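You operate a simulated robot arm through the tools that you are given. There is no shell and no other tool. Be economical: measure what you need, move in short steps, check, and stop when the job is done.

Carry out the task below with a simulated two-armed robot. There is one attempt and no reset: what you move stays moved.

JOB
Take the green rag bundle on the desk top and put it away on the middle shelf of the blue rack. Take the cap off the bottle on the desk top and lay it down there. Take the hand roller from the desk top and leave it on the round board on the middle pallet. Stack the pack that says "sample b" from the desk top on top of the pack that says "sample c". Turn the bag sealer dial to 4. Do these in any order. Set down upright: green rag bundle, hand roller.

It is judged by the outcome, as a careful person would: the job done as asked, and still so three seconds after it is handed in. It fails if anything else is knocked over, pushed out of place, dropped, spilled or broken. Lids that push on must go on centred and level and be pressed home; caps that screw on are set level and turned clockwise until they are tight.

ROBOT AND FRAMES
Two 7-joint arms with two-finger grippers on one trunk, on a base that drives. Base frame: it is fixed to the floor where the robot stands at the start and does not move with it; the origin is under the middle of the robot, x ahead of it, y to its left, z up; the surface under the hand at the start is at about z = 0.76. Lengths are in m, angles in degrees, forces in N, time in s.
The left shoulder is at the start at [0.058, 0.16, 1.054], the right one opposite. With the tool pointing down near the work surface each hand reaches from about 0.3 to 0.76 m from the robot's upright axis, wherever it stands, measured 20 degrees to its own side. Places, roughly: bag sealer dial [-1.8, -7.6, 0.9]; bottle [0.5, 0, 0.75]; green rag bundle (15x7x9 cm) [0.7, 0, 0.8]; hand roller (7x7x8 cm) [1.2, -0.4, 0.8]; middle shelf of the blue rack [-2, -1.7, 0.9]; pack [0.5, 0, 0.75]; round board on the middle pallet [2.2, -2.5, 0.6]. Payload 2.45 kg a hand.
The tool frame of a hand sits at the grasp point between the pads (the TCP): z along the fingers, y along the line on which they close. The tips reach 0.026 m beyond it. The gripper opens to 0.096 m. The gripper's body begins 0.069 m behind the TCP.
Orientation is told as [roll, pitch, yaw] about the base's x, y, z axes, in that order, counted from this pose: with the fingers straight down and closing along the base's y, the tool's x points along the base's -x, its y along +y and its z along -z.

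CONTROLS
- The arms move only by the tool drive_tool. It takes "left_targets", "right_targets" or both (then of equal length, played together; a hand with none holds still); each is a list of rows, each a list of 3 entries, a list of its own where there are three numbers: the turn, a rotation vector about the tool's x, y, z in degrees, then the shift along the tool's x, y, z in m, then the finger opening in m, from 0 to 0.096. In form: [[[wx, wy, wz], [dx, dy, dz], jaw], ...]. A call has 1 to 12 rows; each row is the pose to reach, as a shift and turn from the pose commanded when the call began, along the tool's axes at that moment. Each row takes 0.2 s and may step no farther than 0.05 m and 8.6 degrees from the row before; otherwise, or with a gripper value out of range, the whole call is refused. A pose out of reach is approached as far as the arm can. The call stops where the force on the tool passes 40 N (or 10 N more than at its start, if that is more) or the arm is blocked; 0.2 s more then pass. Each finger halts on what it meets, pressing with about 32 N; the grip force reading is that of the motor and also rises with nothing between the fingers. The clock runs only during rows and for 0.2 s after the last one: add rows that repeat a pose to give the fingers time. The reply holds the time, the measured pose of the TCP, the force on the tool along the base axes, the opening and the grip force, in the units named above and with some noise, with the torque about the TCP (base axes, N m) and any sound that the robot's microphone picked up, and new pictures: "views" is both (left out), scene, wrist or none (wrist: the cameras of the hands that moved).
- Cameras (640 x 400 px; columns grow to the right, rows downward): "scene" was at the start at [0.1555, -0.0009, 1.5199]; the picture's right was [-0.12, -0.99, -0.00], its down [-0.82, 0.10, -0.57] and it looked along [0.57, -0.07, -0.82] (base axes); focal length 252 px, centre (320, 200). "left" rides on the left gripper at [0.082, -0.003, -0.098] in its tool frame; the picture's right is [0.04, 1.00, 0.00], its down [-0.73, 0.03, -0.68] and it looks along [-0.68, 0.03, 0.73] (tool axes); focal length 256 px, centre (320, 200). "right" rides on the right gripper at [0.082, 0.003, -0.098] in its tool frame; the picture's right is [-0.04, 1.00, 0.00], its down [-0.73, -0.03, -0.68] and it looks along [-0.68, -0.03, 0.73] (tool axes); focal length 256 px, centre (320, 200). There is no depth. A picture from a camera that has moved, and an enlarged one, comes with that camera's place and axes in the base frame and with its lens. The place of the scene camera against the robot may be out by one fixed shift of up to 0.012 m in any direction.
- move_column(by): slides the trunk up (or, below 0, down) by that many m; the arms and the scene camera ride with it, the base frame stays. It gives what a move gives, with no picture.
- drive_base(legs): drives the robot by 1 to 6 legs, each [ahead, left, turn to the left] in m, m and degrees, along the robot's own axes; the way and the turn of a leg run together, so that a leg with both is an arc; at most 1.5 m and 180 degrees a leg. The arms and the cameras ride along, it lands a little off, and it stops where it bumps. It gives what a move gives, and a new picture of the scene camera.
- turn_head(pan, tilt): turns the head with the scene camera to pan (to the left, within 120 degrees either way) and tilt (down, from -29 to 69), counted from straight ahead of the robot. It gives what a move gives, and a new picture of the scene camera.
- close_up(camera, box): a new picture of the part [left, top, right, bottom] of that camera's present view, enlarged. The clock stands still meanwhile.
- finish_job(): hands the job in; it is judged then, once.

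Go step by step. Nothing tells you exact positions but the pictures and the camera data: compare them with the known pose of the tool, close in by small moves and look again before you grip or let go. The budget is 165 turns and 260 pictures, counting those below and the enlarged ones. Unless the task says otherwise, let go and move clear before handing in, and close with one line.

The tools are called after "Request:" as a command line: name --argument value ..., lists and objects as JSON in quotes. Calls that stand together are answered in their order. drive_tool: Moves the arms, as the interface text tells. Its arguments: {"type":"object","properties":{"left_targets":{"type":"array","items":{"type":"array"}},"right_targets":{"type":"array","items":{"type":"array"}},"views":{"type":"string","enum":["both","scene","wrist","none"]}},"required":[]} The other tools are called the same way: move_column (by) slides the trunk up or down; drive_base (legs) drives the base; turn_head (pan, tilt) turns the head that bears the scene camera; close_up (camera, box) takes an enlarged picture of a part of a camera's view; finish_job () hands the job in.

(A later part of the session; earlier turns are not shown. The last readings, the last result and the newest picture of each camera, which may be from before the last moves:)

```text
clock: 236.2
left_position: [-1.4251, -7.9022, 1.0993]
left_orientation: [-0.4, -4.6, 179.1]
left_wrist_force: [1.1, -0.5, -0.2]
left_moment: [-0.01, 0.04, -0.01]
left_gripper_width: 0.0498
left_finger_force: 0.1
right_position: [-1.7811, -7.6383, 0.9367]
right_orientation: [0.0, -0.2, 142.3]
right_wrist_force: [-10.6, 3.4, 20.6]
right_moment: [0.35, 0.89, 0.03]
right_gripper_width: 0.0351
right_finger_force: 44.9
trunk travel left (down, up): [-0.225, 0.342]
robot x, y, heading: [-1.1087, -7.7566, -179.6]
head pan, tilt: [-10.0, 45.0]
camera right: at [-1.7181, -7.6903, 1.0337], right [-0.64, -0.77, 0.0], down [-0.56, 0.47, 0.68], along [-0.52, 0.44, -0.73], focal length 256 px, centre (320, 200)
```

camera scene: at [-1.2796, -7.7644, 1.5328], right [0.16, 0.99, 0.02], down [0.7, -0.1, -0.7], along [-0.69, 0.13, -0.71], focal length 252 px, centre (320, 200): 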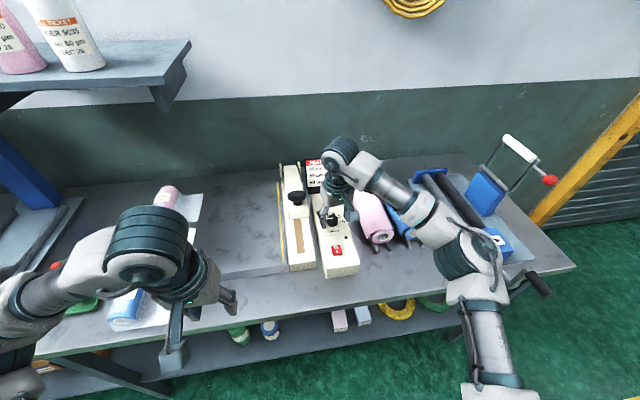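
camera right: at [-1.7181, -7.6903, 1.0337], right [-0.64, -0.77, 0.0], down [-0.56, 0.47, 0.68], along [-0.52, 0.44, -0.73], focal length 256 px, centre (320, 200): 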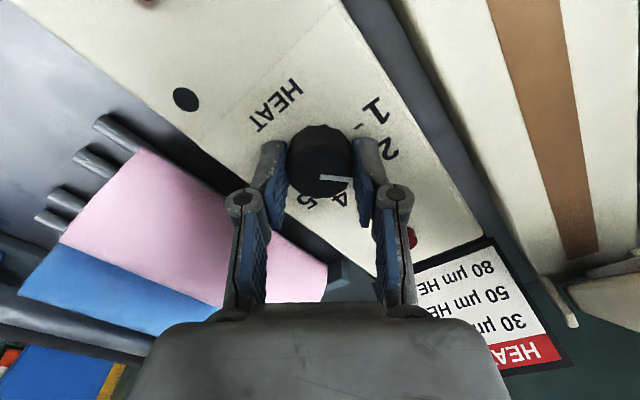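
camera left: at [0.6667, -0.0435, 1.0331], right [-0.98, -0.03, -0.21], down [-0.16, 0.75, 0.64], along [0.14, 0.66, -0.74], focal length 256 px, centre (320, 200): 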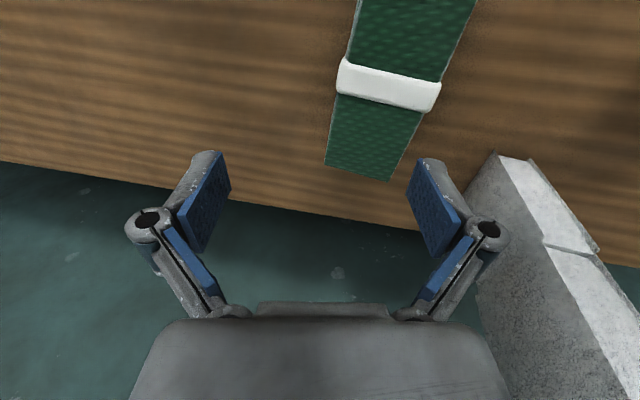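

The knob follows the hand. Turning the remaining 17°, then releasing to check.

Request:
drive_tool --right_targets '[[[0, 0, 8.2], [0, 0, 0], 0.025], [[0, 0, 16.8], [0, 0, 0], 0.025], [[0, 0, 16.8], [0, 0, 0], 0.025], [[0, 0, 16.8], [0, 0, 0], 0.045], [[0, 0, 16.8], [0, 0, 0], 0.07], [[0, 0, 16.8], [0, 0, -0.02], 0.07], [[0, 0, 16.8], [0, 0, -0.06], 0.07], [[0, 0, 16.8], [0, 0, -0.09], 0.07]]' --views "wrist"

Request:
close_up --camera "scene" --box '[290, 180, 370, 260]'

Request:
close_up --camera "right" --box '[220, 40, 440, 220]'

```text
clock: 237.1
left_position: [-1.4232, -7.8997, 1.1011]
left_orientation: [-0.3, -4.7, 179.0]
left_wrist_force: [0.5, 0.5, -0.3]
left_moment: [-0.01, 0.03, 0.03]
left_gripper_width: 0.0501
left_finger_force: 0.0
right_position: [-1.7774, -7.6264, 0.9356]
right_orientation: [-0.5, -0.2, 125.2]
right_wrist_force: [6.4, 38.4, 2.6]
right_moment: [-5.47, 1.64, 3.59]
right_gripper_width: 0.0531
right_finger_force: 5.3
trunk travel left (down, up): [-0.225, 0.342]
robot x, y, heading: [-1.109, -7.7602, -179.5]
head pan, tilt: [-10.0, 45.0]
stopped in row 4 (right hand): the force on the tool passed its limit at 41 N (the readings are from after the stop); the commanded pose is now the measured one
camera right: at [-1.7334, -7.6953, 1.0334], right [-0.84, -0.54, -0.01], down [-0.4, 0.61, 0.68], along [-0.37, 0.57, -0.73], focal length 256 px, centre (320, 200)
```

right: 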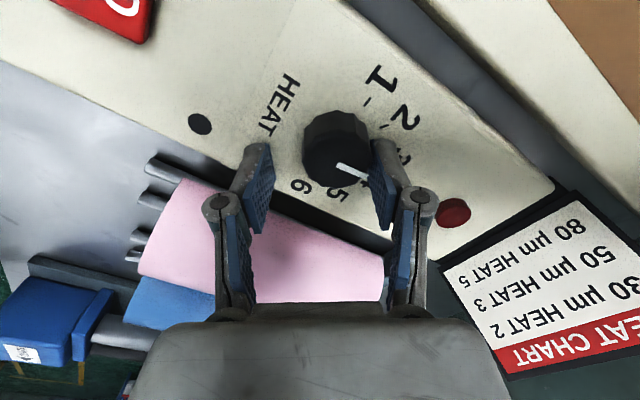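

```text
5.00 times, centred on (330, 220) of scene
camera zoom: at [-1.2754, -7.7227, 1.533], right [0.17, 0.99, -0.01], down [0.7, -0.13, -0.7], along [-0.69, 0.11, -0.71], focal length 1260 px, centre (270, 100)
```

zoom: 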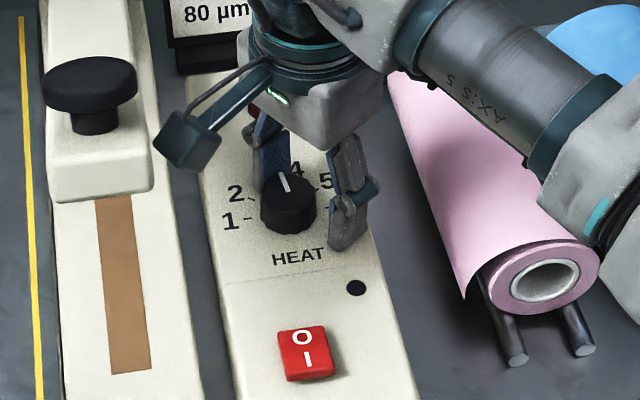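

```text
2.22 times, centred on (330, 130) of right
camera zoom: at [-1.7334, -7.6953, 1.0334], right [-0.84, -0.54, -0.01], down [-0.4, 0.61, 0.68], along [-0.37, 0.57, -0.73], focal length 569 px, centre (298, 356)
```

zoom: 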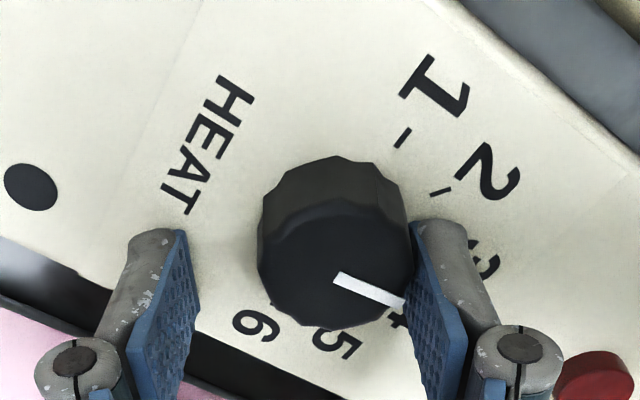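

The knob stands between 3 and 4 by direction (it started at 1, since the pointer is foreshortened). There was a side force on release, so I'll open fully, rise and look.

Request:
drive_tool --right_targets '[[[0, 0, 0], [0, 0, 0], 0.07], [[0, 0, 0], [0, 0, 0], 0.075], [[0, 0, 0], [0, 0, -0.015], 0.075], [[0, 0, 0], [0, 0, -0.03], 0.075], [[0, 0, 0], [0, 0, -0.05], 0.075]]' --views "both"

Request:
close_up --camera "right" --box '[220, 40, 440, 220]'

```text
clock: 237.9
left_position: [-1.4209, -7.9074, 1.1006]
left_orientation: [-0.8, -4.7, 178.9]
left_wrist_force: [0.7, 0.8, 0.6]
left_moment: [0.02, 0.02, 0.02]
left_gripper_width: 0.05
left_finger_force: 0.0
right_position: [-1.7758, -7.6237, 0.9374]
right_orientation: [-1.3, -1.1, 124.6]
right_wrist_force: [0.8, 51.2, -10.0]
right_moment: [-4.45, 0.51, 2.37]
right_gripper_width: 0.075
right_finger_force: 0.0
trunk travel left (down, up): [-0.225, 0.342]
robot x, y, heading: [-1.1099, -7.7594, -179.6]
head pan, tilt: [-10.0, 45.0]
stopped in row 3 (right hand): the force on the tool passed its limit at 54 N (the readings are from after the stop); the commanded pose is now the measured one
camera scene: at [-1.2787, -7.717, 1.5325], right [0.17, 0.99, -0.01], down [0.7, -0.13, -0.7], along [-0.69, 0.11, -0.71], focal length 252 px, centre (320, 200)
camera right: at [-1.7332, -7.6951, 1.0341], right [-0.85, -0.53, -0.02], down [-0.4, 0.6, 0.69], along [-0.36, 0.59, -0.72], focal length 256 px, centre (320, 200)
```

scene: 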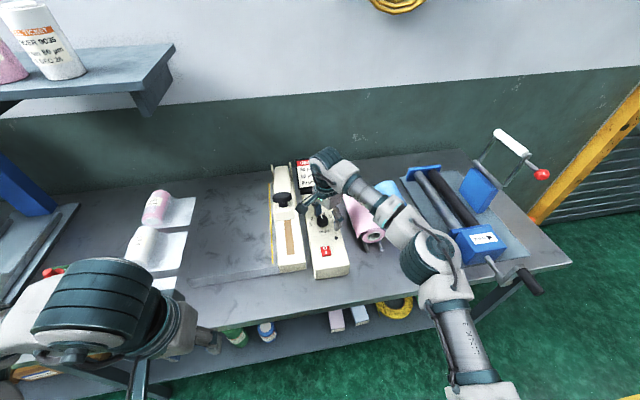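
right: 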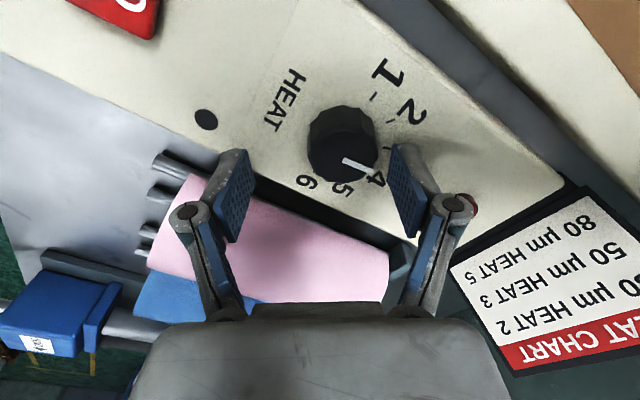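

```text
2.22 times, centred on (330, 130) of right
camera zoom: at [-1.7332, -7.6951, 1.0341], right [-0.85, -0.53, -0.02], down [-0.4, 0.6, 0.69], along [-0.36, 0.59, -0.72], focal length 569 px, centre (298, 356)
```

zoom: 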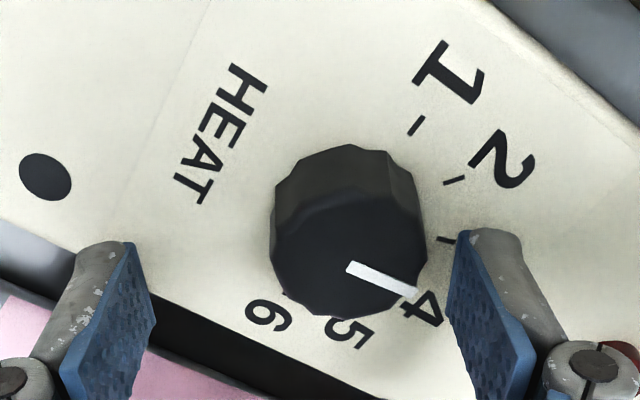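

The wrist camera bracket presses against the sealing lever. I'll open wider, turn the wrist back away from the lever, then rise.

Request:
drive_tool --right_targets '[[[0, 0, -3], [0, 0, 0], 0.096], [[0, 0, -8], [-0.003, 0, 0], 0.096], [[0, 0, -16], [-0.003, 0, 0], 0.096], [[0, 0, -24], [-0.003, 0, -0.01], 0.096], [[0, 0, -32], [-0.003, 0, -0.03], 0.096], [[0, 0, -40], [-0.003, 0, -0.05], 0.096], [[0, 0, -48], [-0.003, 0, -0.07], 0.096]]' --views "both"

Request:
close_up --camera "scene" --box '[240, 140, 380, 290]'

```text
clock: 239.5
left_position: [-1.4186, -7.9153, 1.1005]
left_orientation: [-1.1, -5.0, 179.0]
left_wrist_force: [-0.8, -0.7, 0.4]
left_moment: [0.02, 0.02, -0.01]
left_gripper_width: 0.0502
left_finger_force: 0.1
right_position: [-1.7779, -7.641, 1.0106]
right_orientation: [-1.5, 0.1, 173.5]
right_wrist_force: [0.2, 0.1, -0.8]
right_moment: [-0.02, -0.04, -0.01]
right_gripper_width: 0.0962
right_finger_force: 0.1
trunk travel left (down, up): [-0.225, 0.342]
robot x, y, heading: [-1.1054, -7.7626, -179.6]
head pan, tilt: [-10.0, 45.0]
camera scene: at [-1.2775, -7.7393, 1.5333], right [0.17, 0.99, 0.0], down [0.7, -0.12, -0.7], along [-0.69, 0.12, -0.71], focal length 252 px, centre (320, 200)
camera right: at [-1.6982, -7.655, 1.1106], right [-0.15, -0.99, -0.03], down [-0.73, 0.09, 0.68], along [-0.67, 0.12, -0.73], focal length 256 px, centre (320, 200)
```

scene: 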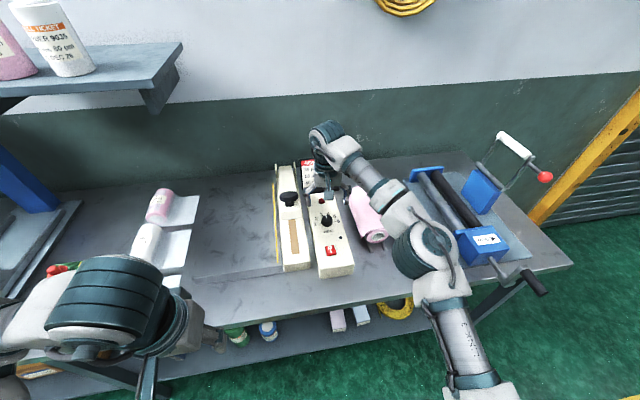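
right: 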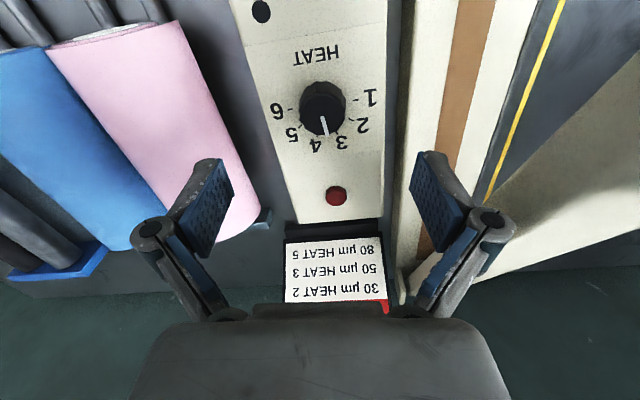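

```text
2.67 times, centred on (310, 215) of scene
camera zoom: at [-1.2775, -7.7393, 1.5333], right [0.17, 0.99, 0.0], down [0.7, -0.12, -0.7], along [-0.69, 0.12, -0.71], focal length 672 px, centre (347, 160)
```

zoom: 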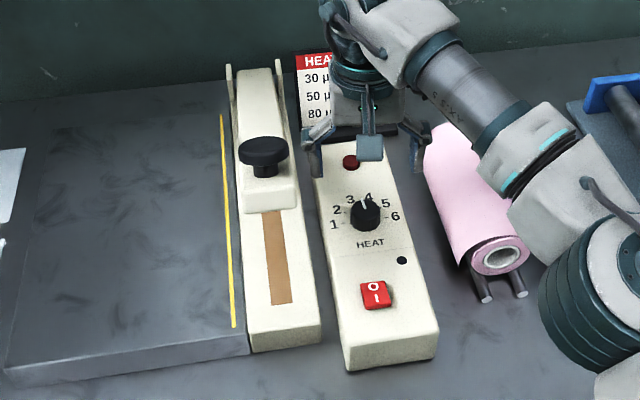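

Free now, and the lever and sealer look undisturbed. Taking a precise look at the dial.

Request:
close_up --camera "right" --box '[260, 40, 400, 180]'

Request:
close_up --camera "scene" --box '[300, 195, 350, 245]'

```text
2.86 times, centred on (330, 110) of right
camera zoom: at [-1.6982, -7.655, 1.1106], right [-0.15, -0.99, -0.03], down [-0.73, 0.09, 0.68], along [-0.67, 0.12, -0.73], focal length 731 px, centre (291, 457)
```

zoom: 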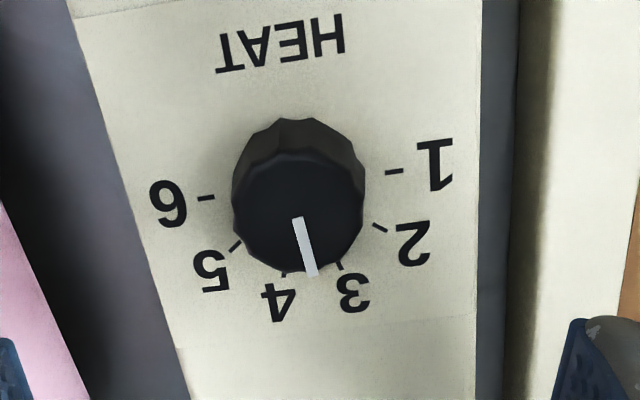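

```text
8.00 times, centred on (325, 220) of scene
camera zoom: at [-1.2775, -7.7393, 1.5333], right [0.17, 0.99, 0.0], down [0.7, -0.12, -0.7], along [-0.69, 0.12, -0.71], focal length 2015 px, centre (280, 40)
```

zoom: 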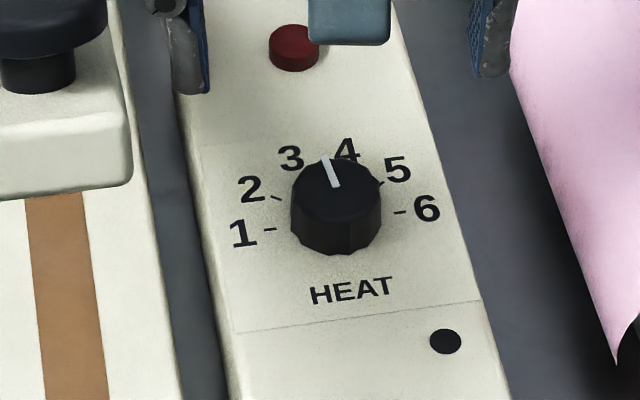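

The pointer is at 12 o'clock, midway between 3 and 4, so it needs 18° more clockwise. I'll set the wrist back 18° so the end pose keeps the bracket clear of the lever.

Request:
drive_tool --right_targets '[[[-0.8, 0, -6], [-0.003, 0, 0.01], 0.07], [[-1.5, 0, -12], [-0.006, 0, 0.03], 0.07], [[-1.5, 0, -18], [-0.006, 0, 0.055], 0.07], [[-1.5, 0, -18], [-0.006, 0, 0.055], 0.07]]' --views "wrist"

```text
clock: 240.5
left_position: [-1.4188, -7.9158, 1.1006]
left_orientation: [-1.1, -5.0, 179.1]
left_wrist_force: [-0.1, -0.3, -0.1]
left_moment: [0.01, -0.03, 0.0]
left_gripper_width: 0.0499
left_finger_force: 0.1
right_position: [-1.7826, -7.6406, 0.9556]
right_orientation: [-0.1, 0.3, -168.6]
right_wrist_force: [-0.8, -0.7, 1.1]
right_moment: [-0.01, 0.0, -0.05]
right_gripper_width: 0.0698
right_finger_force: 0.0
trunk travel left (down, up): [-0.225, 0.342]
robot x, y, heading: [-1.1094, -7.7646, -179.6]
head pan, tilt: [-10.0, 45.0]
camera right: at [-1.7027, -7.6267, 1.0541], right [0.16, -0.99, 0.0], down [-0.73, -0.12, 0.68], along [-0.67, -0.11, -0.74], focal length 256 px, centre (320, 200)
```

right: 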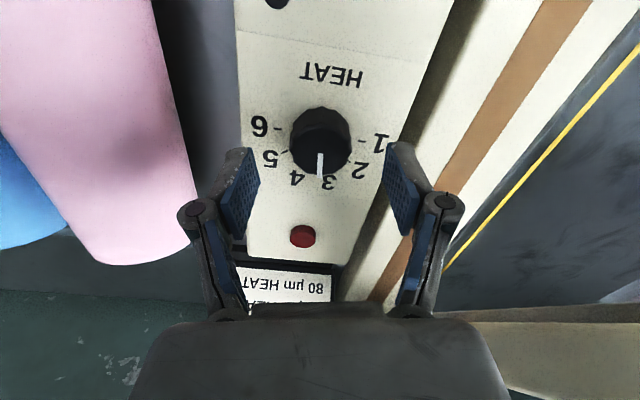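

Centred. Descending, gripping, and turning 18° clockwise.

Request:
drive_tool --right_targets '[[[0, 0, 0], [0.001, 0, 0.01], 0.07], [[0, 0, 0], [0.001, 0, 0.019], 0.07], [[0, 0, 0], [0.001, 0, 0.019], 0.05], [[0, 0, 0], [0.001, 0, 0.019], 0.028], [[0, 0, 0], [0.001, 0, 0.019], 0.028], [[0, 0, 6], [0.001, 0, 0.019], 0.028], [[0, 0, 12], [0.001, 0, 0.019], 0.028], [[0, 0, 18.5], [0.001, 0, 0.019], 0.028], [[0, 0, 18.5], [0.001, 0, 0.019], 0.028]]' --views "wrist"

```text
clock: 242.5
left_position: [-1.4185, -7.9163, 1.0997]
left_orientation: [-1.1, -4.9, 179.1]
left_wrist_force: [0.5, 0.3, -0.4]
left_moment: [0.02, 0.0, 0.02]
left_gripper_width: 0.0502
left_finger_force: 0.0
right_position: [-1.782, -7.6385, 0.9361]
right_orientation: [-0.1, 0.4, 172.8]
right_wrist_force: [4.2, -13.7, -5.8]
right_moment: [-0.53, 0.65, -0.01]
right_gripper_width: 0.035
right_finger_force: 44.9
trunk travel left (down, up): [-0.225, 0.342]
robot x, y, heading: [-1.1067, -7.76, -179.7]
head pan, tilt: [-10.0, 45.0]
camera right: at [-1.7024, -7.6524, 1.035], right [-0.16, -0.99, 0.0], down [-0.73, 0.12, 0.67], along [-0.67, 0.11, -0.74], focal length 256 px, centre (320, 200)
```

right: 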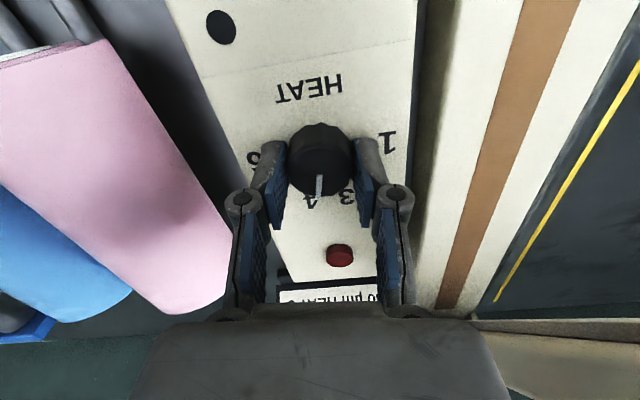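

Now opening and rising to check.

Request:
drive_tool --right_targets '[[[0, 0, 0], [0, 0, 0], 0.05], [[0, 0, 0], [0, 0, 0], 0.07], [[0, 0, 0], [0, 0, -0.03], 0.08], [[0, 0, 0], [0, 0, -0.07], 0.08], [[0, 0, 0], [0, 0, -0.1], 0.08]]' --views "none"

Request:
close_up --camera "right" --box '[260, 40, 400, 180]'

Request:
close_up --camera "scene" --box '[300, 195, 350, 245]'

```text
clock: 243.7
left_position: [-1.4202, -7.9157, 1.1011]
left_orientation: [-1.1, -4.9, 179.1]
left_wrist_force: [0.0, -0.3, 0.4]
left_moment: [-0.02, 0.03, -0.03]
left_gripper_width: 0.0499
left_finger_force: 0.0
right_position: [-1.785, -7.6364, 1.041]
right_orientation: [-0.2, 0.3, 172.7]
right_wrist_force: [-0.4, -0.9, -0.4]
right_moment: [0.02, 0.01, -0.02]
right_gripper_width: 0.0799
right_finger_force: 0.1
trunk travel left (down, up): [-0.225, 0.342]
robot x, y, heading: [-1.1089, -7.7613, -179.9]
head pan, tilt: [-10.0, 45.0]
```

```text
2.86 times, centred on (330, 110) of right
camera zoom: at [-1.705, -7.65, 1.1386], right [-0.17, -0.99, 0.0], down [-0.73, 0.12, 0.68], along [-0.67, 0.11, -0.74], focal length 731 px, centre (291, 457)
```

zoom: 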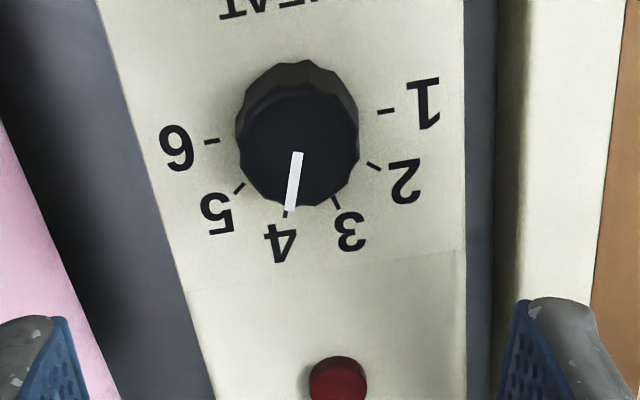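

```text
8.00 times, centred on (325, 220) of scene
camera zoom: at [-1.2773, -7.7403, 1.5334], right [0.17, 0.99, 0.0], down [0.7, -0.12, -0.7], along [-0.69, 0.12, -0.71], focal length 2015 px, centre (280, 40)
```

zoom: 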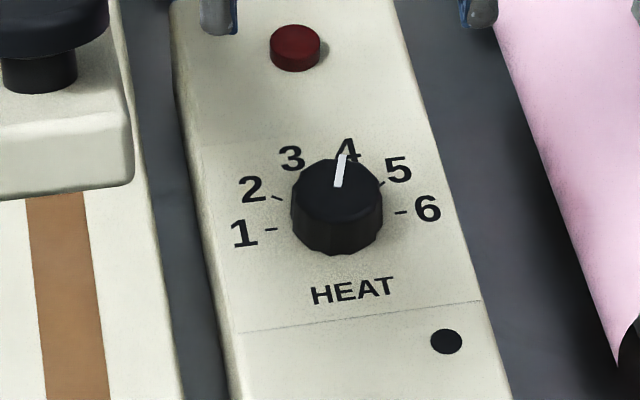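

The dial points at 4. Raising the hand, backing away and heading back toward the desk for the roller.

Request:
drive_tool --right_targets '[[[0, 0, 0], [0.02, -0.01, -0.03], 0.06], [[0, 0, 0], [0.05, -0.02, -0.06], 0.06], [[0, 0, 0], [0.09, -0.03, -0.08], 0.06], [[0, 0, 0], [0.13, -0.05, -0.1], 0.06]]' --views "none"

Request:
drive_base --legs '[[-0.2, 0, 0], [0, 0, -90], [1.5, 0, 0], [1.5, 0, 0], [1.5, 0, 0]]'

Request:
turn_head --pan -30 --tilt 15

```text
clock: 244.7
left_position: [-1.4166, -7.9128, 1.1012]
left_orientation: [-1.0, -5.0, 179.1]
left_wrist_force: [-0.3, 0.3, -0.2]
left_moment: [0.01, 0.05, 0.0]
left_gripper_width: 0.0499
left_finger_force: 0.1
right_position: [-1.6459, -7.6037, 1.141]
right_orientation: [0.0, 0.3, 172.8]
right_wrist_force: [0.5, 0.2, 0.2]
right_moment: [-0.02, 0.05, -0.03]
right_gripper_width: 0.06
right_finger_force: 0.1
trunk travel left (down, up): [-0.225, 0.342]
robot x, y, heading: [-1.108, -7.7605, -179.8]
head pan, tilt: [-10.0, 45.0]
```

```text
clock: 270.8
left_position: [-1.4915, -3.0367, 1.0996]
left_orientation: [-1.0, -4.9, 93.7]
left_wrist_force: [0.4, 0.0, 0.2]
left_moment: [0.03, 0.02, 0.0]
left_gripper_width: 0.05
left_finger_force: 0.1
right_position: [-1.2032, -2.7823, 1.1386]
right_orientation: [-0.1, 0.3, 87.4]
right_wrist_force: [-0.6, 0.2, -0.2]
right_moment: [0.04, 0.01, 0.03]
right_gripper_width: 0.06
right_finger_force: 0.1
trunk travel left (down, up): [-0.225, 0.342]
robot x, y, heading: [-1.3117, -3.3343, 95.0]
head pan, tilt: [-10.0, 45.0]
camera scene: at [-1.3183, -3.1581, 1.5333], right [1.0, -0.09, 0.0], down [-0.06, -0.71, -0.7], along [0.06, 0.7, -0.71], focal length 252 px, centre (320, 200)
```

scene: 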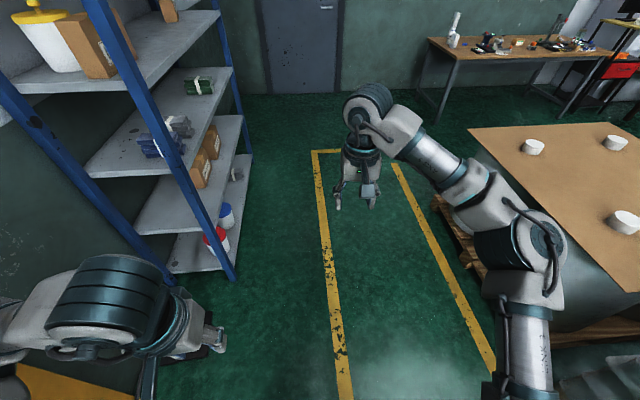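

```text
clock: 271.8
left_position: [-1.4917, -3.0396, 1.1013]
left_orientation: [-1.0, -5.1, 93.8]
left_wrist_force: [-0.1, -0.6, 0.6]
left_moment: [0.0, -0.02, 0.0]
left_gripper_width: 0.0502
left_finger_force: 0.0
right_position: [-1.2022, -2.7862, 1.142]
right_orientation: [0.0, 0.1, 87.3]
right_wrist_force: [-0.2, -0.3, -0.8]
right_moment: [0.03, 0.03, 0.0]
right_gripper_width: 0.0599
right_finger_force: 0.1
trunk travel left (down, up): [-0.225, 0.342]
robot x, y, heading: [-1.3166, -3.3304, 94.9]
head pan, tilt: [-30.0, 15.0]
camera scene: at [-1.286, -3.1542, 1.58], right [0.91, -0.42, 0.0], down [-0.11, -0.24, -0.96], along [0.41, 0.87, -0.26], focal length 252 px, centre (320, 200)
```

scene: 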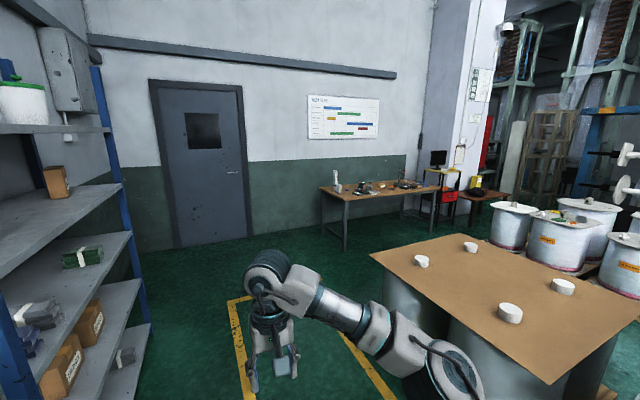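

I drifted a little; correcting the heading, then going to the aisle between desk and pallet.

Request:
drive_base --legs '[[0, 0, -14], [1.5, 0, 0], [0.83, 0, 0], [0, 0, -81]]'

Request:
turn_head --pan 0 --tilt 25

```text
clock: 287.5
left_position: [-0.5983, -0.9116, 1.1001]
left_orientation: [-1.2, -5.0, -2.3]
left_wrist_force: [-0.8, -0.7, -0.6]
left_moment: [0.01, 0.0, 0.0]
left_gripper_width: 0.0498
left_finger_force: 0.0
right_position: [-0.3758, -1.2269, 1.1401]
right_orientation: [0.0, 0.0, -8.8]
right_wrist_force: [0.5, -0.1, -0.4]
right_moment: [0.0, 0.01, 0.0]
right_gripper_width: 0.0602
right_finger_force: 0.1
trunk travel left (down, up): [-0.225, 0.342]
robot x, y, heading: [-0.9076, -1.057, -1.2]
head pan, tilt: [-30.0, 15.0]
camera scene: at [-0.7462, -1.0978, 1.5801], right [-0.52, -0.86, 0.0], down [-0.23, 0.13, -0.96], along [0.83, -0.5, -0.26], focal length 252 px, centre (320, 200)
```

scene: 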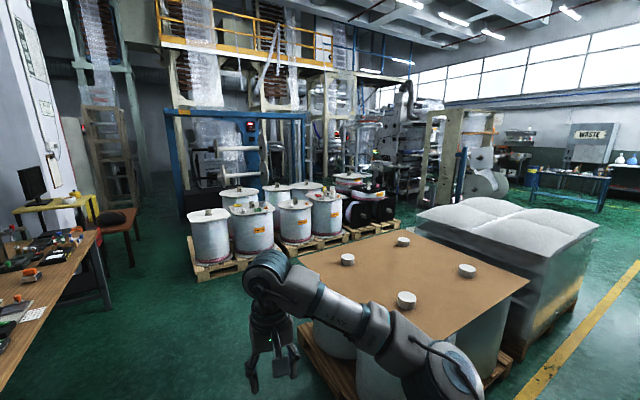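

```text
clock: 288.4
left_position: [-0.6016, -0.9124, 1.1018]
left_orientation: [-1.0, -5.4, -2.5]
left_wrist_force: [-1.3, -0.1, 0.3]
left_moment: [-0.02, -0.04, 0.0]
left_gripper_width: 0.05
left_finger_force: 0.0
right_position: [-0.3791, -1.2274, 1.1441]
right_orientation: [0.0, -0.2, -8.6]
right_wrist_force: [-0.1, -0.4, 0.2]
right_moment: [0.01, -0.02, 0.0]
right_gripper_width: 0.0601
right_finger_force: 0.1
trunk travel left (down, up): [-0.225, 0.342]
robot x, y, heading: [-0.9084, -1.0562, -1.2]
head pan, tilt: [0.0, 25.0]
camera scene: at [-0.7341, -1.0519, 1.5638], right [-0.02, -1.0, 0.0], down [-0.43, 0.01, -0.9], along [0.9, -0.02, -0.43], focal length 252 px, centre (320, 200)
```

scene: 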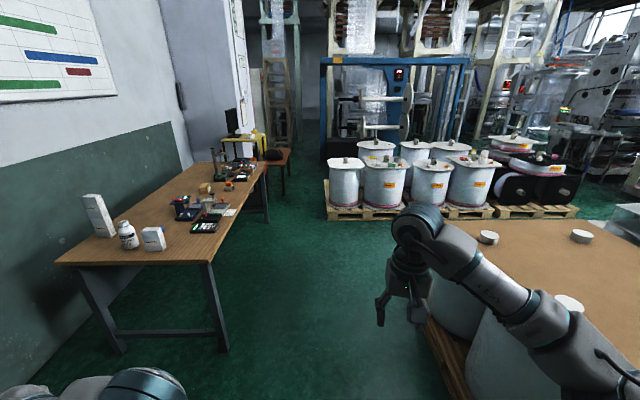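

Request:
close_up --camera "scene" --box '[320, 130, 590, 230]'

```text
2.37 times, centred on (455, 180) of scene
camera zoom: at [-0.7341, -1.0519, 1.5638], right [-0.02, -1.0, 0.0], down [-0.43, 0.01, -0.9], along [0.9, -0.02, -0.43], focal length 597 px, centre (0, 247)
```

zoom: 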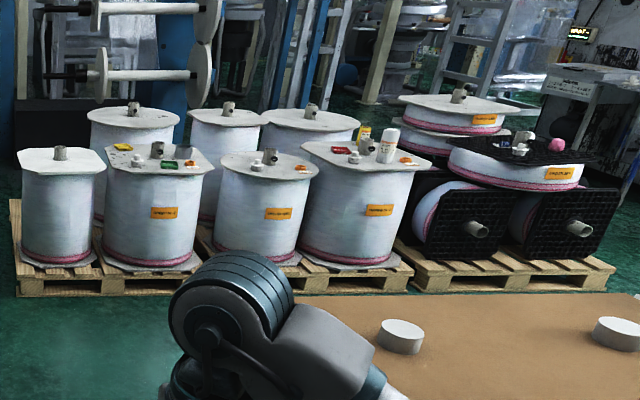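

I see the round board on the middle pallet at about (2.15, -2.5) with some small items on it. First the roller: driving along the aisle beside the desk.

Request:
drive_base --legs '[[0, 0, 2], [1.0, 0, 0], [0.9, 0, 0]]'

Request:
turn_head --pan 60 --tilt 40

```text
clock: 298.2
left_position: [1.2765, -0.8954, 1.1032]
left_orientation: [-1.0, -5.3, -1.8]
left_wrist_force: [-1.4, -0.3, 0.3]
left_moment: [0.05, 0.03, 0.01]
left_gripper_width: 0.0499
left_finger_force: 0.0
right_position: [1.5004, -1.2082, 1.144]
right_orientation: [0.0, -0.1, -8.1]
right_wrist_force: [0.0, -0.1, 0.2]
right_moment: [0.01, 0.03, 0.01]
right_gripper_width: 0.0603
right_finger_force: 0.0
trunk travel left (down, up): [-0.225, 0.342]
robot x, y, heading: [0.9685, -1.0425, -0.3]
head pan, tilt: [0.0, 25.0]
camera scene: at [1.145, -1.0374, 1.5639], right [-0.01, -1.0, 0.0], down [-0.43, 0.0, -0.9], along [0.9, -0.01, -0.43], focal length 252 px, centre (320, 200)
```

scene: 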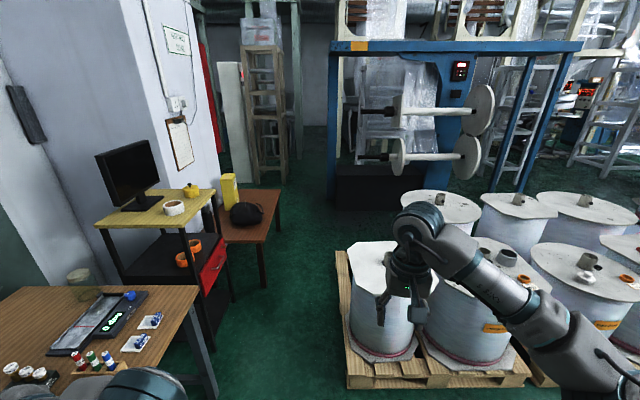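

```text
clock: 299.5
left_position: [1.272, -0.8955, 1.1049]
left_orientation: [-1.0, -5.4, -1.6]
left_wrist_force: [-0.4, 0.7, 0.2]
left_moment: [0.0, -0.02, 0.0]
left_gripper_width: 0.0498
left_finger_force: 0.1
right_position: [1.4975, -1.2079, 1.1458]
right_orientation: [0.0, -0.4, -8.1]
right_wrist_force: [0.3, 0.2, 0.1]
right_moment: [0.02, 0.0, -0.03]
right_gripper_width: 0.0599
right_finger_force: 0.2
trunk travel left (down, up): [-0.225, 0.342]
robot x, y, heading: [0.9682, -1.0471, -0.4]
head pan, tilt: [60.0, 40.0]
camera scene: at [1.0959, -0.9629, 1.5407], right [0.86, -0.51, 0.0], down [-0.33, -0.55, -0.76], along [0.39, 0.66, -0.64], focal length 252 px, centre (320, 200)
```

scene: 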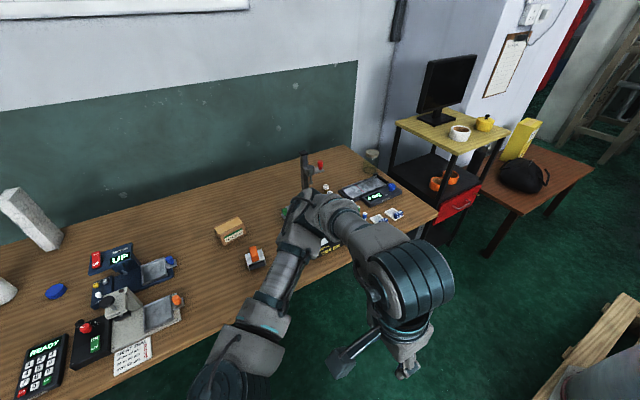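

Turning to face the desk.

Request:
drive_base --legs '[[0, 0, 90]]'

Request:
turn_head --pan -10 --tilt 50

Request:
close_up --camera "right" --box '[0, 0, 640, 400]'

```text
clock: 303.7
left_position: [0.8242, -0.7406, 1.1035]
left_orientation: [-1.0, -5.5, 87.5]
left_wrist_force: [-0.1, 0.2, 0.0]
left_moment: [-0.02, -0.01, 0.03]
left_gripper_width: 0.05
left_finger_force: 0.1
right_position: [1.1405, -0.5212, 1.1457]
right_orientation: [-0.1, -0.3, 81.2]
right_wrist_force: [0.0, 0.3, -0.5]
right_moment: [0.0, -0.03, 0.02]
right_gripper_width: 0.0599
right_finger_force: 0.0
trunk travel left (down, up): [-0.225, 0.342]
robot x, y, heading: [0.9696, -1.0467, 88.8]
head pan, tilt: [60.0, 40.0]
camera scene: at [0.8958, -0.906, 1.5407], right [0.52, 0.85, 0.0], down [0.55, -0.34, -0.76], along [-0.66, 0.39, -0.64], focal length 252 px, centre (320, 200)
```

scene: 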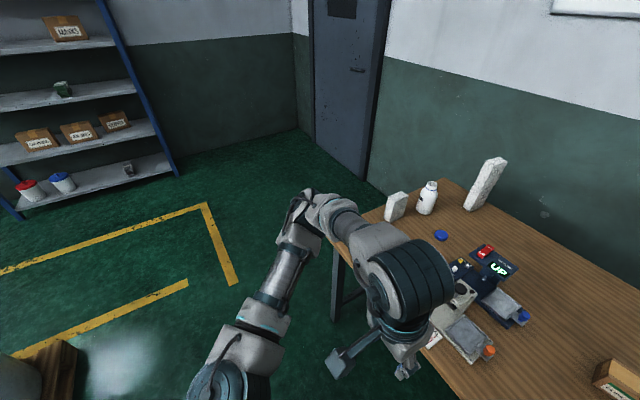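

```text
clock: 305.1
left_position: [0.8247, -0.7452, 1.1042]
left_orientation: [-0.9, -5.8, 87.5]
left_wrist_force: [0.2, 0.0, -0.5]
left_moment: [-0.03, -0.03, 0.01]
left_gripper_width: 0.0498
left_finger_force: 0.1
right_position: [1.1401, -0.5249, 1.1481]
right_orientation: [0.0, -0.5, 81.2]
right_wrist_force: [-0.1, -0.2, -0.3]
right_moment: [0.01, 0.0, 0.0]
right_gripper_width: 0.0598
right_finger_force: 0.2
trunk travel left (down, up): [-0.225, 0.342]
robot x, y, heading: [0.9706, -1.0466, 88.7]
head pan, tilt: [-10.0, 50.0]
camera scene: at [0.9834, -0.8746, 1.5264], right [0.98, -0.19, 0.0], down [-0.15, -0.75, -0.64], along [0.12, 0.63, -0.77], focal length 252 px, centre (320, 200)
```

scene: 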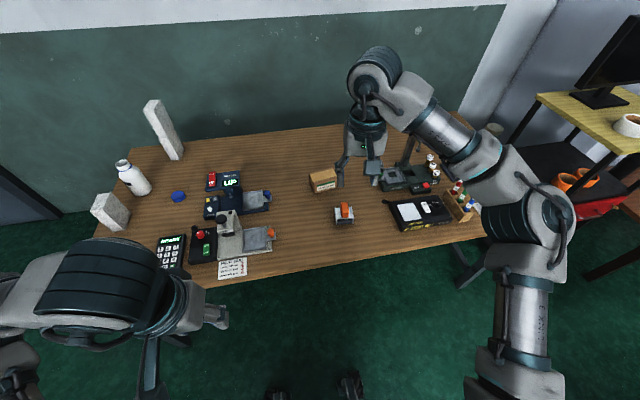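

```text
1.00 times, centred on (320, 200) of right (not enlarged: the box is as wide or as high as the picture)
camera zoom: at [1.1241, -0.6053, 1.2456], right [-0.98, 0.19, 0.0], down [0.14, 0.71, 0.69], along [0.13, 0.67, -0.73], focal length 256 px, centre (320, 200)
```

zoom: 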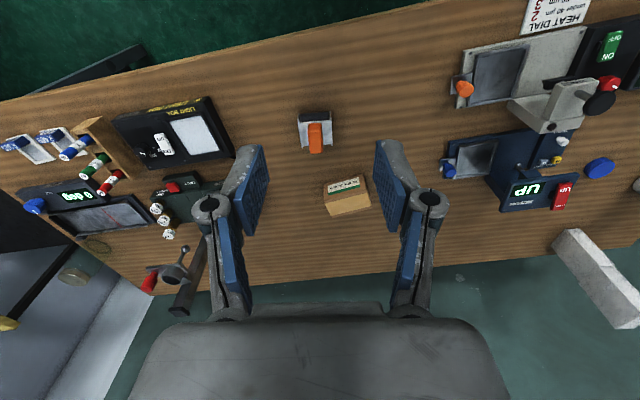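

Request:
close_up --camera "right" --box '[280, 90, 390, 230]'

Request:
close_up --camera "scene" --box '[300, 160, 400, 250]'

```text
2.86 times, centred on (335, 160) of right
camera zoom: at [1.1241, -0.6053, 1.2456], right [-0.98, 0.19, 0.0], down [0.14, 0.71, 0.69], along [0.13, 0.67, -0.73], focal length 731 px, centre (277, 314)
```

zoom: 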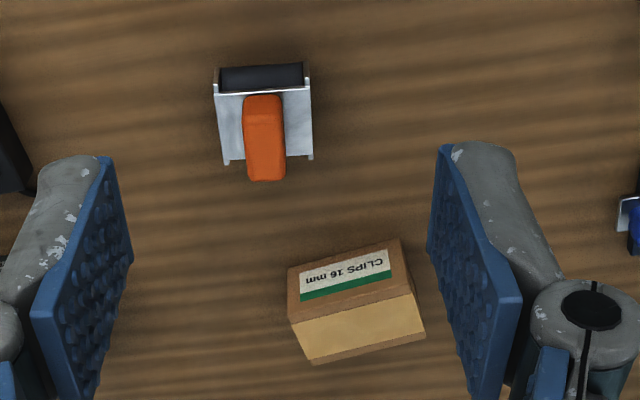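

```text
4.44 times, centred on (350, 205) of scene
camera zoom: at [0.9834, -0.8746, 1.5264], right [0.98, -0.19, 0.0], down [-0.15, -0.75, -0.64], along [0.12, 0.63, -0.77], focal length 1120 px, centre (187, 178)
```

zoom: 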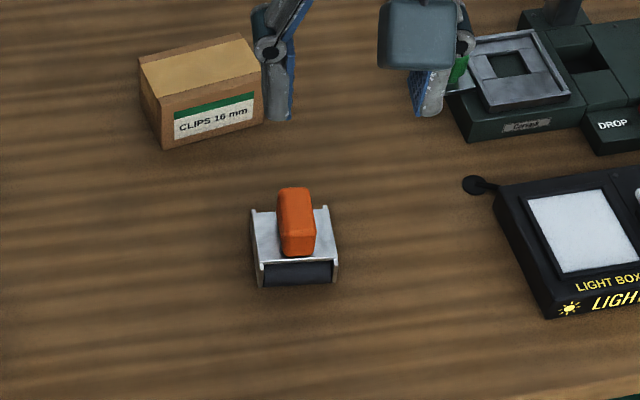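

The roller stands with its orange handle up at about (1.175, -0.357), aligned with the present hand yaw. Moving above it.

Request:
drive_tool --right_targets '[[[0, 0.3, 0], [-0.035, -0.002, 0.02], 0.06], [[0, 0.5, 0], [-0.07, -0.004, 0.05], 0.06], [[0, 0.5, 0], [-0.105, -0.006, 0.08], 0.06], [[0, 0.5, 0], [-0.14, -0.008, 0.11], 0.06], [[0, 0.5, 0], [-0.171, -0.009, 0.15], 0.06], [[0, 0.5, 0], [-0.171, -0.009, 0.2], 0.06], [[0, 0.5, 0], [-0.171, -0.009, 0.2], 0.06]]' --views "wrist"

Request:
close_up --camera "scene" --box '[300, 140, 420, 260]'

```text
refused: row 5 steps farther than a row can; nothing moved
```

```text
3.33 times, centred on (360, 200) of scene
camera zoom: at [0.9834, -0.8746, 1.5264], right [0.98, -0.19, 0.0], down [-0.15, -0.75, -0.64], along [0.12, 0.63, -0.77], focal length 840 px, centre (187, 200)
```

zoom: 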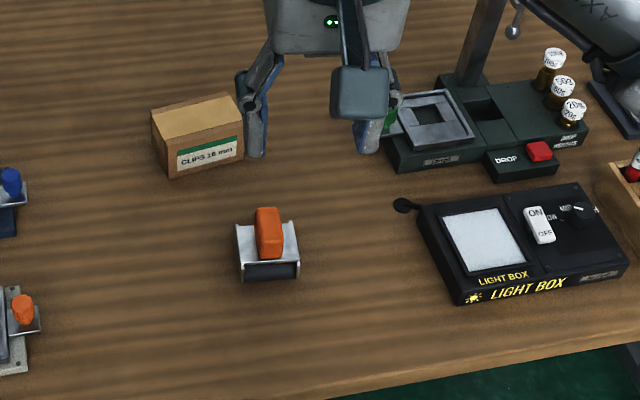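

Request:
drive_tool --right_targets '[[[0, 0.3, 0], [-0.03, -0.002, 0.02], 0.06], [[0, 0.5, 0], [-0.06, -0.004, 0.05], 0.06], [[0, 0.5, 0], [-0.09, -0.006, 0.08], 0.06], [[0, 0.5, 0], [-0.12, -0.008, 0.11], 0.06], [[0, 0.5, 0], [-0.15, -0.009, 0.14], 0.06], [[0, 0.5, 0], [-0.171, -0.009, 0.17], 0.06], [[0, 0.5, 0], [-0.171, -0.009, 0.2], 0.06], [[0, 0.5, 0], [-0.171, -0.009, 0.2], 0.06]]' --views "wrist"

Request:
close_up --camera "scene" --box '[300, 140, 420, 260]'

```text
clock: 306.9
left_position: [0.8254, -0.7444, 1.106]
left_orientation: [-1.0, -5.7, 87.5]
left_wrist_force: [0.3, 0.3, -0.3]
left_moment: [-0.01, -0.01, -0.03]
left_gripper_width: 0.0497
left_finger_force: 0.0
right_position: [1.1754, -0.3547, 0.949]
right_orientation: [0.1, -0.1, 81.2]
right_wrist_force: [0.0, 0.2, -0.4]
right_moment: [0.01, 0.01, 0.01]
right_gripper_width: 0.0601
right_finger_force: 0.1
trunk travel left (down, up): [-0.225, 0.342]
robot x, y, heading: [0.9715, -1.0447, 88.8]
head pan, tilt: [-10.0, 50.0]
camera right: at [1.1598, -0.4355, 1.0473], right [-0.98, 0.19, 0.0], down [0.14, 0.72, 0.68], along [0.13, 0.67, -0.73], focal length 256 px, centre (320, 200)
```

right: 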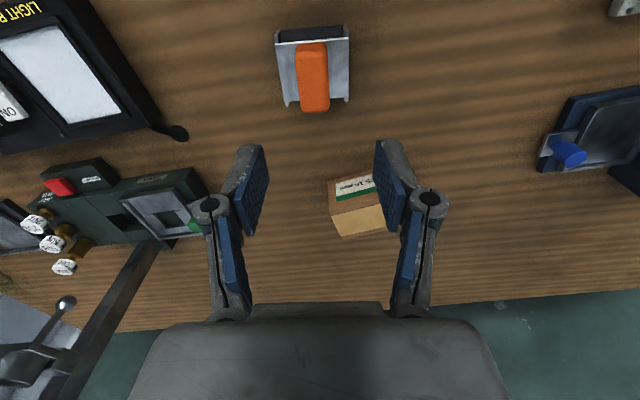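

```text
3.33 times, centred on (360, 200) of scene
camera zoom: at [0.9843, -0.8742, 1.5264], right [0.98, -0.19, 0.0], down [-0.15, -0.75, -0.64], along [0.12, 0.63, -0.77], focal length 840 px, centre (187, 200)
```

zoom: 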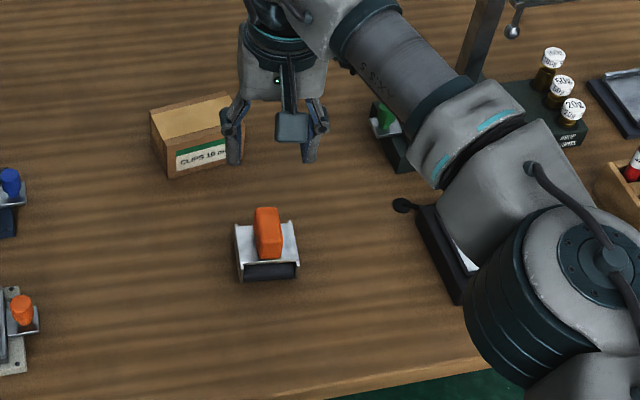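

Request:
drive_tool --right_targets '[[[0, 0, 0], [0.003, -0.005, 0.03], 0.06], [[0, 0, 0], [0.003, -0.005, 0.06], 0.06], [[0, 0, 0], [0.003, -0.005, 0.09], 0.06], [[0, 0, 0], [0.003, -0.005, 0.09], 0.06]]' --views "wrist"

Request:
close_up --camera "scene" --box '[310, 160, 390, 240]'

```text
clock: 307.9
left_position: [0.8248, -0.7463, 1.1056]
left_orientation: [-1.0, -5.7, 87.5]
left_wrist_force: [-0.8, 0.4, -0.8]
left_moment: [0.0, 0.02, 0.0]
left_gripper_width: 0.0499
left_finger_force: 0.1
right_position: [1.1778, -0.3591, 0.8613]
right_orientation: [0.0, 0.0, 81.2]
right_wrist_force: [0.1, 0.3, 0.4]
right_moment: [-0.04, -0.03, 0.01]
right_gripper_width: 0.0599
right_finger_force: 0.3
trunk travel left (down, up): [-0.225, 0.342]
robot x, y, heading: [0.9696, -1.0481, 88.7]
head pan, tilt: [-10.0, 50.0]
camera right: at [1.1621, -0.439, 0.9593], right [-0.98, 0.19, 0.0], down [0.14, 0.72, 0.68], along [0.13, 0.67, -0.73], focal length 256 px, centre (320, 200)
```

right: 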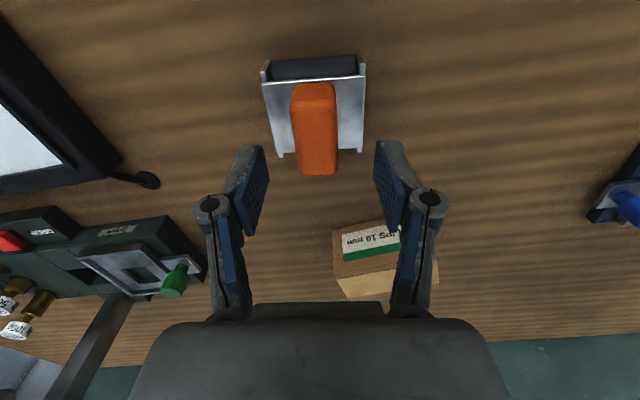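

```text
5.00 times, centred on (350, 200) of scene
camera zoom: at [0.9833, -0.8742, 1.5264], right [0.98, -0.19, 0.0], down [-0.15, -0.75, -0.64], along [0.13, 0.63, -0.77], focal length 1260 px, centre (170, 200)
```

zoom: 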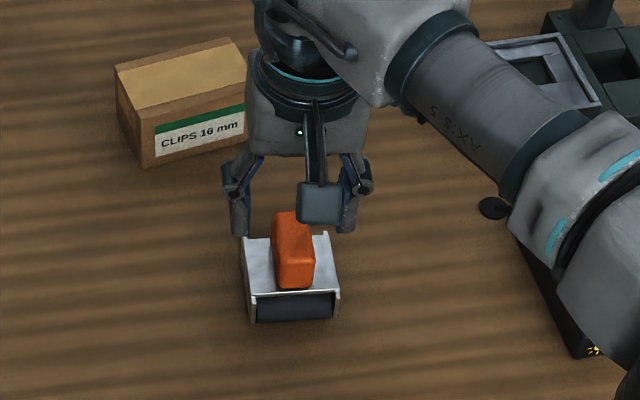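

Request:
drive_tool --right_targets '[[[0, 0, 0], [0.01, -0.002, 0.0], 0.06], [[0, 0, 0], [0.01, -0.002, 0.02], 0.06], [[0, 0, 0], [0.01, -0.002, 0.034], 0.06], [[0, 0, 0], [0.01, -0.002, 0.034], 0.04], [[0, 0, 0], [0.01, -0.002, 0.034], 0.015], [[0, 0, 0], [0.01, -0.002, 0.034], 0.015], [[0, 0, 0], [0.01, -0.002, 0.034], 0.015]]' --views "wrist"

Request:
close_up --camera "scene" --box '[310, 160, 390, 240]'

```text
clock: 309.5
left_position: [0.8245, -0.7449, 1.1059]
left_orientation: [-1.0, -5.7, 87.4]
left_wrist_force: [0.9, -0.1, 1.0]
left_moment: [0.01, 0.01, -0.02]
left_gripper_width: 0.0497
left_finger_force: 0.0
right_position: [1.1793, -0.3707, 0.8248]
right_orientation: [-0.1, 0.0, 81.2]
right_wrist_force: [-0.1, -0.6, 3.9]
right_moment: [0.01, 0.15, 0.01]
right_gripper_width: 0.0255
right_finger_force: 31.9
trunk travel left (down, up): [-0.225, 0.342]
robot x, y, heading: [0.97, -1.0439, 88.9]
head pan, tilt: [-10.0, 50.0]
camera right: at [1.1636, -0.4502, 0.9237], right [-0.98, 0.19, 0.0], down [0.14, 0.72, 0.68], along [0.13, 0.67, -0.73], focal length 256 px, centre (320, 200)
```

right: 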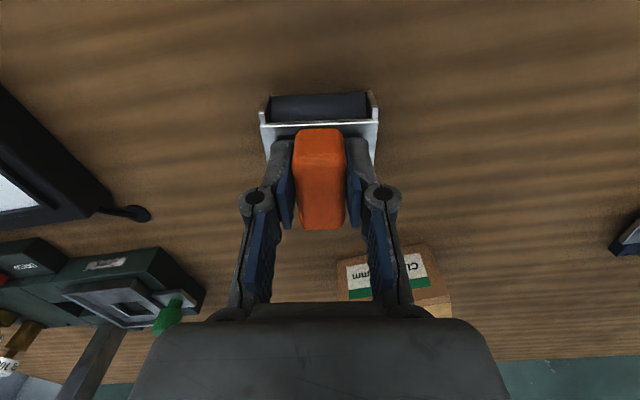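

```text
5.00 times, centred on (350, 200) of scene
camera zoom: at [0.9831, -0.8745, 1.5265], right [0.98, -0.19, 0.0], down [-0.15, -0.75, -0.64], along [0.13, 0.63, -0.77], focal length 1260 px, centre (170, 200)
```

zoom: 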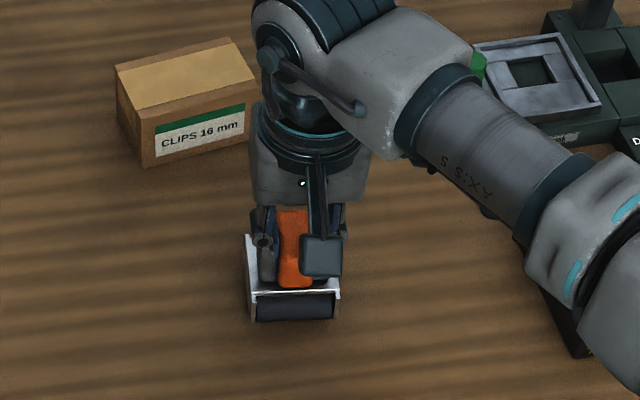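

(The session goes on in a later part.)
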